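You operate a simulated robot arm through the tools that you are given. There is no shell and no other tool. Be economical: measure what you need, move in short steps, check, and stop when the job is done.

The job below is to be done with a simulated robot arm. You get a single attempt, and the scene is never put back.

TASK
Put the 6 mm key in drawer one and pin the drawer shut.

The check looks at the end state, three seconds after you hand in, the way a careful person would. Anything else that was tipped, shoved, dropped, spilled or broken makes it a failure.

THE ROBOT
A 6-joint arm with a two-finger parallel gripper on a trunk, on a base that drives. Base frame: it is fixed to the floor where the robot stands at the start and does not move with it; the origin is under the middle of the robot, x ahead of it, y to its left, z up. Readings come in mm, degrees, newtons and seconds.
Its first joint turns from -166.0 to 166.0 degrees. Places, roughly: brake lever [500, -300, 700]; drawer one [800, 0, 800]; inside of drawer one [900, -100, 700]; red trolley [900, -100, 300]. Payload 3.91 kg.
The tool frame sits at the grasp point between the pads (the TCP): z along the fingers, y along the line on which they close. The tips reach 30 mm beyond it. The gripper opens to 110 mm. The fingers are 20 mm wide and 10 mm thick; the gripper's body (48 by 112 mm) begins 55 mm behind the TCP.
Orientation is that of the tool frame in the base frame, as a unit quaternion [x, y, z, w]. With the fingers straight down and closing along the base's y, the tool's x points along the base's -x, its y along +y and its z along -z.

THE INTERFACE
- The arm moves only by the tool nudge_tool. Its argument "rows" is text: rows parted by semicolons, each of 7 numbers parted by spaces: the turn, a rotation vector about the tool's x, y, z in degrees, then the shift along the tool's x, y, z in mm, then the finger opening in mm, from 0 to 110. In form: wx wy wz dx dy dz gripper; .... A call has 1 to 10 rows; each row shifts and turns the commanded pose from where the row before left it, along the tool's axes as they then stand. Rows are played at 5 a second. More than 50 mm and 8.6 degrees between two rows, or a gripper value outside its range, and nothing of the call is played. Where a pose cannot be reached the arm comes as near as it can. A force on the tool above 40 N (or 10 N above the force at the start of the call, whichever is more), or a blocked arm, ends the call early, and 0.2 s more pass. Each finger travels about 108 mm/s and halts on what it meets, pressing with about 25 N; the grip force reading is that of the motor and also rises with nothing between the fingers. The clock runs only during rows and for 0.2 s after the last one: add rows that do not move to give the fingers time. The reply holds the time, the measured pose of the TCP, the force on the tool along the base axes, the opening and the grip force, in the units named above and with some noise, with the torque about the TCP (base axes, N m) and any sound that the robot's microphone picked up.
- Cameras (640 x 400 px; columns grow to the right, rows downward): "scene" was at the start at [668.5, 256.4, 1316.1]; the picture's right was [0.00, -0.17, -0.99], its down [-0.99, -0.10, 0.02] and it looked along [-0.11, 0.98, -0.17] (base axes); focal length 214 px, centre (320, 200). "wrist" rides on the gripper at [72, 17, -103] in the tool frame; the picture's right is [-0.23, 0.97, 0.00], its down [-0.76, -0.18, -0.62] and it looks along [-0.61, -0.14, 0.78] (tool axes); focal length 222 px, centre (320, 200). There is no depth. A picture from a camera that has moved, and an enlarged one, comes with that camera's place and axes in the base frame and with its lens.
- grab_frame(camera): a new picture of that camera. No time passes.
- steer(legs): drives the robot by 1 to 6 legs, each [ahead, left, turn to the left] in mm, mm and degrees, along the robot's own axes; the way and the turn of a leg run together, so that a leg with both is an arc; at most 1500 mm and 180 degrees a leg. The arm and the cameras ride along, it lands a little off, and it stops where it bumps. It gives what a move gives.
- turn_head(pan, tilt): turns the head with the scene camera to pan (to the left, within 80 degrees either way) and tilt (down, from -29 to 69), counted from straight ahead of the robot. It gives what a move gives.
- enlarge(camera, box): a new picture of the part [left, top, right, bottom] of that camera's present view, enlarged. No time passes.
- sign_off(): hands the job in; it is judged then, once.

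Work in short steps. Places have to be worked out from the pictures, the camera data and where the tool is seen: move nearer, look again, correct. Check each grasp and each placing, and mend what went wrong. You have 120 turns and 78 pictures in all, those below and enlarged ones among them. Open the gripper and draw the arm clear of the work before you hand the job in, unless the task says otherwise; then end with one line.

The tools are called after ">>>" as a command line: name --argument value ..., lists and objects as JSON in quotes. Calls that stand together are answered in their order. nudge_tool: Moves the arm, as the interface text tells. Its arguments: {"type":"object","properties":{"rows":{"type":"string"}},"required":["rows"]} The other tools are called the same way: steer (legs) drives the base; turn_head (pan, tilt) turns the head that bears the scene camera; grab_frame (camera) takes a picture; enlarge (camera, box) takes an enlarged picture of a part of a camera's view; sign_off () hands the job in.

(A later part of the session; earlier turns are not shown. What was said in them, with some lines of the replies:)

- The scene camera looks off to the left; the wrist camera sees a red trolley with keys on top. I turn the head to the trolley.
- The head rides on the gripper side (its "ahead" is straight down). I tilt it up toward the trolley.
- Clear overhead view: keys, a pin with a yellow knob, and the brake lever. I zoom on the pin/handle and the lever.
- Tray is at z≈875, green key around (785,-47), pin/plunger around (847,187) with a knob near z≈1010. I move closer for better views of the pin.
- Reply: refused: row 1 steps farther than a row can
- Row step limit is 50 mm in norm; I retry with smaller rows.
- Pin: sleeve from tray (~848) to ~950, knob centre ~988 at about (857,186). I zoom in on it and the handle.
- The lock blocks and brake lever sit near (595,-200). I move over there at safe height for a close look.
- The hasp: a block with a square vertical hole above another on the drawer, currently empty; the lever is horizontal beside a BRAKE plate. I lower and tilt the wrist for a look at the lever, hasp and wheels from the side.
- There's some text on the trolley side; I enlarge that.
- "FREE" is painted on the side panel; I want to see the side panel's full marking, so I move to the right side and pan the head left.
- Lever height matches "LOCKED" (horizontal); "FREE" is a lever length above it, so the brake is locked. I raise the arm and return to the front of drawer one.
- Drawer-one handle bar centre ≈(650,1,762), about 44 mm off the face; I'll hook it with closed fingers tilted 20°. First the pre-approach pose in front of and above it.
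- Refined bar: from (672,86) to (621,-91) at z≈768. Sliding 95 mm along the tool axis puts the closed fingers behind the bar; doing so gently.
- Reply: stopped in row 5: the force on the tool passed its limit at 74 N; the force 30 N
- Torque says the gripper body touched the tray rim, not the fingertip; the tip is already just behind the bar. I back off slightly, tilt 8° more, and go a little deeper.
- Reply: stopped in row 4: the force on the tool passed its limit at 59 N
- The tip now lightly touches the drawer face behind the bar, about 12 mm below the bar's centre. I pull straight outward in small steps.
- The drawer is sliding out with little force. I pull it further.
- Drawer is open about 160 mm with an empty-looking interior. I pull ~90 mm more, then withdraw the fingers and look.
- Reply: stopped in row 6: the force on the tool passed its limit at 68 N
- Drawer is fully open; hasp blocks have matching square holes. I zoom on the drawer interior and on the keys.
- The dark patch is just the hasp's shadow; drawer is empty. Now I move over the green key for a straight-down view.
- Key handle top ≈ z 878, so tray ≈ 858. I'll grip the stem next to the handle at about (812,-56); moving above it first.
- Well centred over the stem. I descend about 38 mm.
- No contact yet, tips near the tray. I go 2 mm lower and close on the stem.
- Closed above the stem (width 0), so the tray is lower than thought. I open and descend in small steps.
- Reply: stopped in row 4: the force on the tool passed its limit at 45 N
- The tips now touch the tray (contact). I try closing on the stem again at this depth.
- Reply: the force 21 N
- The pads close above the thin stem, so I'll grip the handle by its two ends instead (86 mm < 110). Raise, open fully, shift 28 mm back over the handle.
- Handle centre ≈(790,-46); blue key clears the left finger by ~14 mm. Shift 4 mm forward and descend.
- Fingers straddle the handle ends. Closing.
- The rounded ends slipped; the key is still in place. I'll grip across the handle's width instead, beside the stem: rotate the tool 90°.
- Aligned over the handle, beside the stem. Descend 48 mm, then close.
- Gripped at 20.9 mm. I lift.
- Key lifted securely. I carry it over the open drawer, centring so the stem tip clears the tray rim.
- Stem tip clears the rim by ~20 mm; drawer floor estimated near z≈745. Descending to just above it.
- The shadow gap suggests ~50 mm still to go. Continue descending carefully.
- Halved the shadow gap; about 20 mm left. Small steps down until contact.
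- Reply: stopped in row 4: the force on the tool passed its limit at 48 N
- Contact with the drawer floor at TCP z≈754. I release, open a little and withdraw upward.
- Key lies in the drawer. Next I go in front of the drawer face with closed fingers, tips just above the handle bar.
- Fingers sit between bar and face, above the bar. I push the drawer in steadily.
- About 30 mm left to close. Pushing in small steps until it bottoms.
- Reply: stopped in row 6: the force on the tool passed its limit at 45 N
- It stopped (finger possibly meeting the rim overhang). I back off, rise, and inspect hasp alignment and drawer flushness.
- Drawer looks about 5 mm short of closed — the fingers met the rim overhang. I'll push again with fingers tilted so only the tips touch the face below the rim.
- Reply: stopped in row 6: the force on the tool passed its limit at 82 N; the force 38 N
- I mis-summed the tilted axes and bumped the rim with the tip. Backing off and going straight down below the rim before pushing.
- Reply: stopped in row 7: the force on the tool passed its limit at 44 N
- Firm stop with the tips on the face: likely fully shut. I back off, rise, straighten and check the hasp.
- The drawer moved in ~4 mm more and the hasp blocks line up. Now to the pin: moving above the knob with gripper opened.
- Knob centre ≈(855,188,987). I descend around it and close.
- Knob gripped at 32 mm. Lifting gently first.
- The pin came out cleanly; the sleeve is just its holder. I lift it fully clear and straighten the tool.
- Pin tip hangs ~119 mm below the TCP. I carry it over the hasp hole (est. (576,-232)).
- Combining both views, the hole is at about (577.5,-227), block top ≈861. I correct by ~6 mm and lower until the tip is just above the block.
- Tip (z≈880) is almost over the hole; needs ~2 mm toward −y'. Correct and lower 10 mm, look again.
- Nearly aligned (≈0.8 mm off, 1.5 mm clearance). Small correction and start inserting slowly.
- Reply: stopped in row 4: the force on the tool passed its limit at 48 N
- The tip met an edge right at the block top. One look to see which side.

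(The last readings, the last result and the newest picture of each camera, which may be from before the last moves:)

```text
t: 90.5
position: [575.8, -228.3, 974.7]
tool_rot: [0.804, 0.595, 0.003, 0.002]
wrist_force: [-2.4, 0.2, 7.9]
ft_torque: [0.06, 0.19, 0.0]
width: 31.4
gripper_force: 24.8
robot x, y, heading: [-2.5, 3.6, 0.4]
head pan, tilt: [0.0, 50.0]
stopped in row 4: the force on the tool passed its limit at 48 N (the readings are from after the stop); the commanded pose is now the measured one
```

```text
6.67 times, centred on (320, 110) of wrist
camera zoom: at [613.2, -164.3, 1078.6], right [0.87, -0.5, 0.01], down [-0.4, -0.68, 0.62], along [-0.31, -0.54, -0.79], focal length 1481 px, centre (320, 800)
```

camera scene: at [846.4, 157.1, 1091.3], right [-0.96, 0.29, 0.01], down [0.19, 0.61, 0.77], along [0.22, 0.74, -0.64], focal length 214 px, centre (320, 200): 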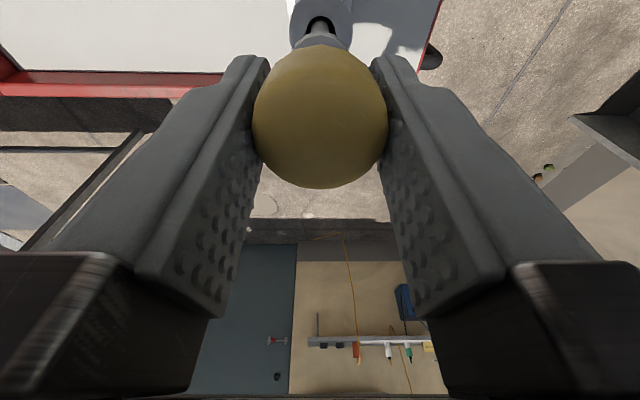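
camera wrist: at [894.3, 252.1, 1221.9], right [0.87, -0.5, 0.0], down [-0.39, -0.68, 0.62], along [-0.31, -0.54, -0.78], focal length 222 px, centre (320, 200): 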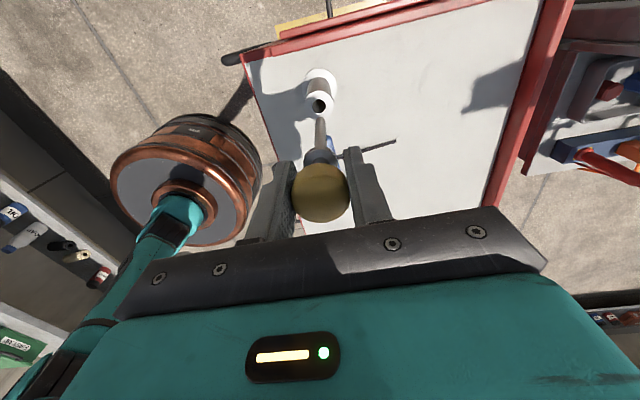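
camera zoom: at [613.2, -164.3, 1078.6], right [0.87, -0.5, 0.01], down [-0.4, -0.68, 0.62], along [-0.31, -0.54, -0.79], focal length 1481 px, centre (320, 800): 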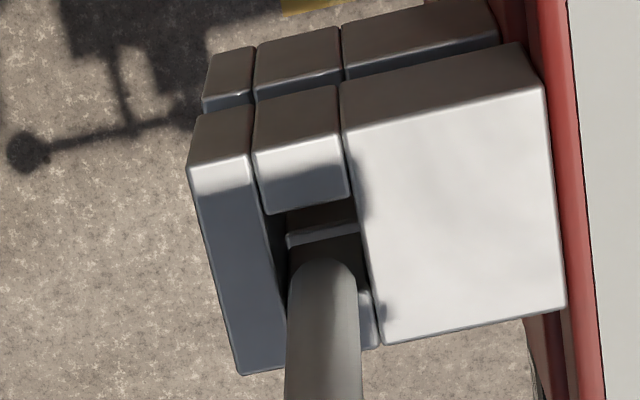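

The picture (upside-down) shows the tip resting on the −y' edge; it needs ~4.4 mm toward +y'. Raise, correct, straighten, and re-check.

>>> nudge_tool --rows "0 0 0 0 0 -4 15;0.4 0 0 4.4 1 0 15;0 0 0 0 0 0 15;0 0 0 0 0 0 15"

>>> enlarge --camera "wrist" --box '[290, 80, 350, 140]'

```text
t: 91.5
position: [580.0, -225.0, 978.5]
tool_rot: [0.804, 0.595, 0.001, -0.002]
wrist_force: [1.0, 0.9, -0.1]
ft_torque: [0.03, -0.01, 0.0]
width: 32.0
gripper_force: 25.2
robot x, y, heading: [-1.8, -1.8, -0.1]
head pan, tilt: [0.0, 50.0]
```

```text
6.67 times, centred on (320, 110) of wrist
camera zoom: at [617.1, -160.7, 1081.6], right [0.87, -0.5, 0.0], down [-0.39, -0.68, 0.62], along [-0.31, -0.54, -0.78], focal length 1481 px, centre (320, 800)
```

zoom: 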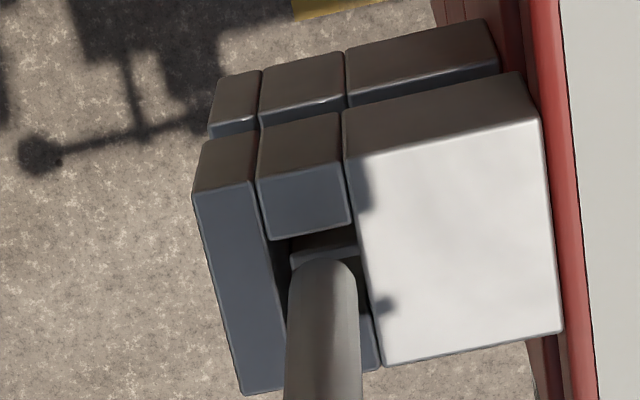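

Now tip and hole centres coincide. Insert slowly.

>>> nudge_tool --rows "0 0 0 0 0 4 15;0 0 0 0 0 4 15;0 0 0 0 0 4 15;0 0 0 0 0 4 15;0 0 0 0 0 4 15;0 0 0 0 0 4 15;0 0 0 0 0 4 15;0 0 0 0 0 0 15"

```text
t: 93.3
position: [579.0, -224.3, 949.6]
tool_rot: [0.803, 0.596, 0.001, -0.002]
wrist_force: [0.3, 1.0, -1.3]
ft_torque: [-0.04, -0.03, -0.01]
width: 31.9
gripper_force: 24.8
robot x, y, heading: [-1.2, 0.0, 0.2]
head pan, tilt: [0.0, 50.0]
```

Inserted ~24 mm freely. Continue into the lower block.

>>> nudge_tool --rows "0 0 0 0 0 4 15;0 0 0 0 0 4 15;0 0 0 0 0 4 15;0 0 0 0 0 4 15;0 0 0 0 0 4 15;0 0 0 0 0 4 15;0 0 0 0 0 4 15;0 0 0 0 0 4 15;0 0 0 0 0 4 15;0 0 0 0 0 4 15"

```text
t: 95.5
position: [578.5, -224.4, 910.4]
tool_rot: [0.803, 0.596, 0.001, -0.002]
wrist_force: [-0.3, 0.3, -0.2]
ft_torque: [0.03, -0.02, -0.03]
width: 32.0
gripper_force: 24.8
robot x, y, heading: [1.8, -0.7, 0.1]
head pan, tilt: [0.0, 50.0]
```

63 mm in, no resistance. Continue gently until the collar seats.

>>> nudge_tool --rows "0 0 0 0 0 3 15;0 0 0 0 0 3 15;0 0 0 0 0 2 15;0 0 0 0 0 2 15;0 0 0 0 0 2 15;0 0 0 0 0 2 15;0 0 0 0 0 0 15"

```text
t: 97.1
position: [579.9, -223.4, 896.0]
tool_rot: [0.804, 0.595, 0.001, -0.002]
wrist_force: [0.2, 0.5, -1.5]
ft_torque: [0.0, 0.01, 0.01]
width: 31.9
gripper_force: 25.2
robot x, y, heading: [-5.3, -0.9, 0.2]
head pan, tilt: [0.0, 50.0]
```

Tips are close to the block; I lower 2 mm more, open gently to let the pin seat, and withdraw upward.

>>> nudge_tool --rows "0 0 0 0 0 2 15;0 0 0 0 0 0 15;0 0 0 0 0 0 40;0 0 0 0 0 0 60;0 0 0 0 0 0 60;0 0 0 0 0 -20 60;0 0 0 0 0 -30 60;0 0 0 0 0 -40 60;0 0 0 0 0 -40 60;0 0 0 0 0 0 60"

>>> grab_frame --camera "wrist"

```text
t: 99.3
position: [579.1, -224.3, 1024.5]
tool_rot: [0.803, 0.595, 0.0, -0.001]
wrist_force: [0.2, 0.2, -0.3]
ft_torque: [0.0, -0.02, -0.01]
width: 59.7
gripper_force: 0.0
robot x, y, heading: [0.8, -0.0, 0.1]
head pan, tilt: [0.0, 50.0]
```

```text
1 pictures are left
camera wrist: at [616.8, -161.0, 1128.1], right [0.87, -0.5, 0.0], down [-0.39, -0.68, 0.62], along [-0.31, -0.54, -0.78], focal length 222 px, centre (320, 200)
```

wrist: 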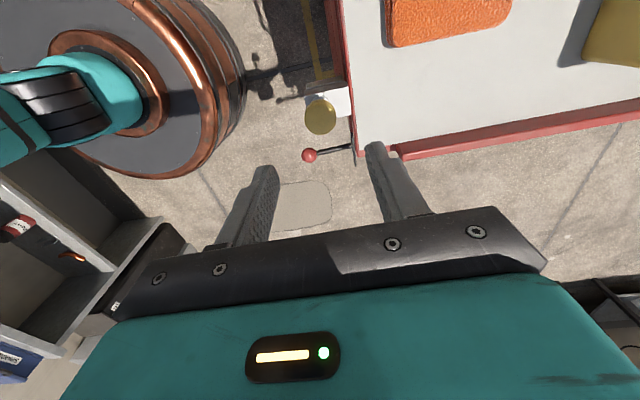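

Pin is seated with the knob on the hasp. I draw the arm clear and use the last picture to check the hasp and tray.

>>> nudge_tool --rows "0 0 0 0 0 -40 60;0 0 0 20 -40 0 60;0 0 0 20 -40 0 60;0 0 0 30 -35 0 60;0 0 0 0 0 0 60"

>>> enlarge --camera "wrist" --box '[300, 0, 500, 160]'

```text
t: 100.5
position: [489.8, -127.2, 1062.7]
tool_rot: [0.803, 0.596, 0.001, -0.002]
wrist_force: [-0.2, 0.2, -0.5]
ft_torque: [0.04, -0.01, 0.01]
width: 60.0
gripper_force: 0.1
robot x, y, heading: [0.6, 2.5, 0.3]
head pan, tilt: [0.0, 50.0]
```

```text
2.50 times, centred on (400, 80) of wrist
camera zoom: at [527.1, -62.3, 1166.7], right [0.87, -0.5, 0.0], down [-0.39, -0.68, 0.62], along [-0.31, -0.54, -0.78], focal length 555 px, centre (120, 500)
```

zoom: 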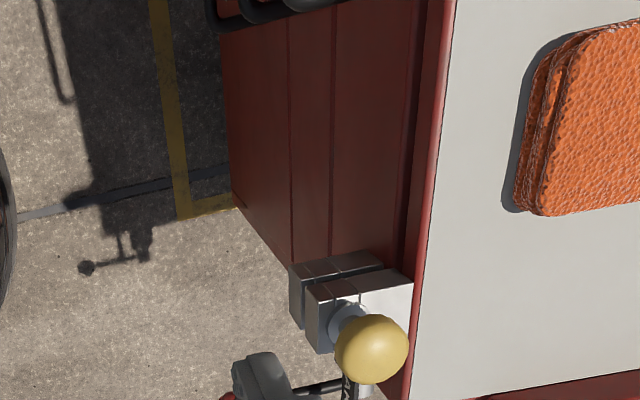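

The pin's collar sits on the top block, the drawer is flush with the others, and the arm is clear with the gripper open. Handing in.

>>> sign_off

```text
The job is handed in.
```

The 6 mm key is in drawer one, and the drawer is shut with the pin seated in its hasp; I didn't pull-test it.
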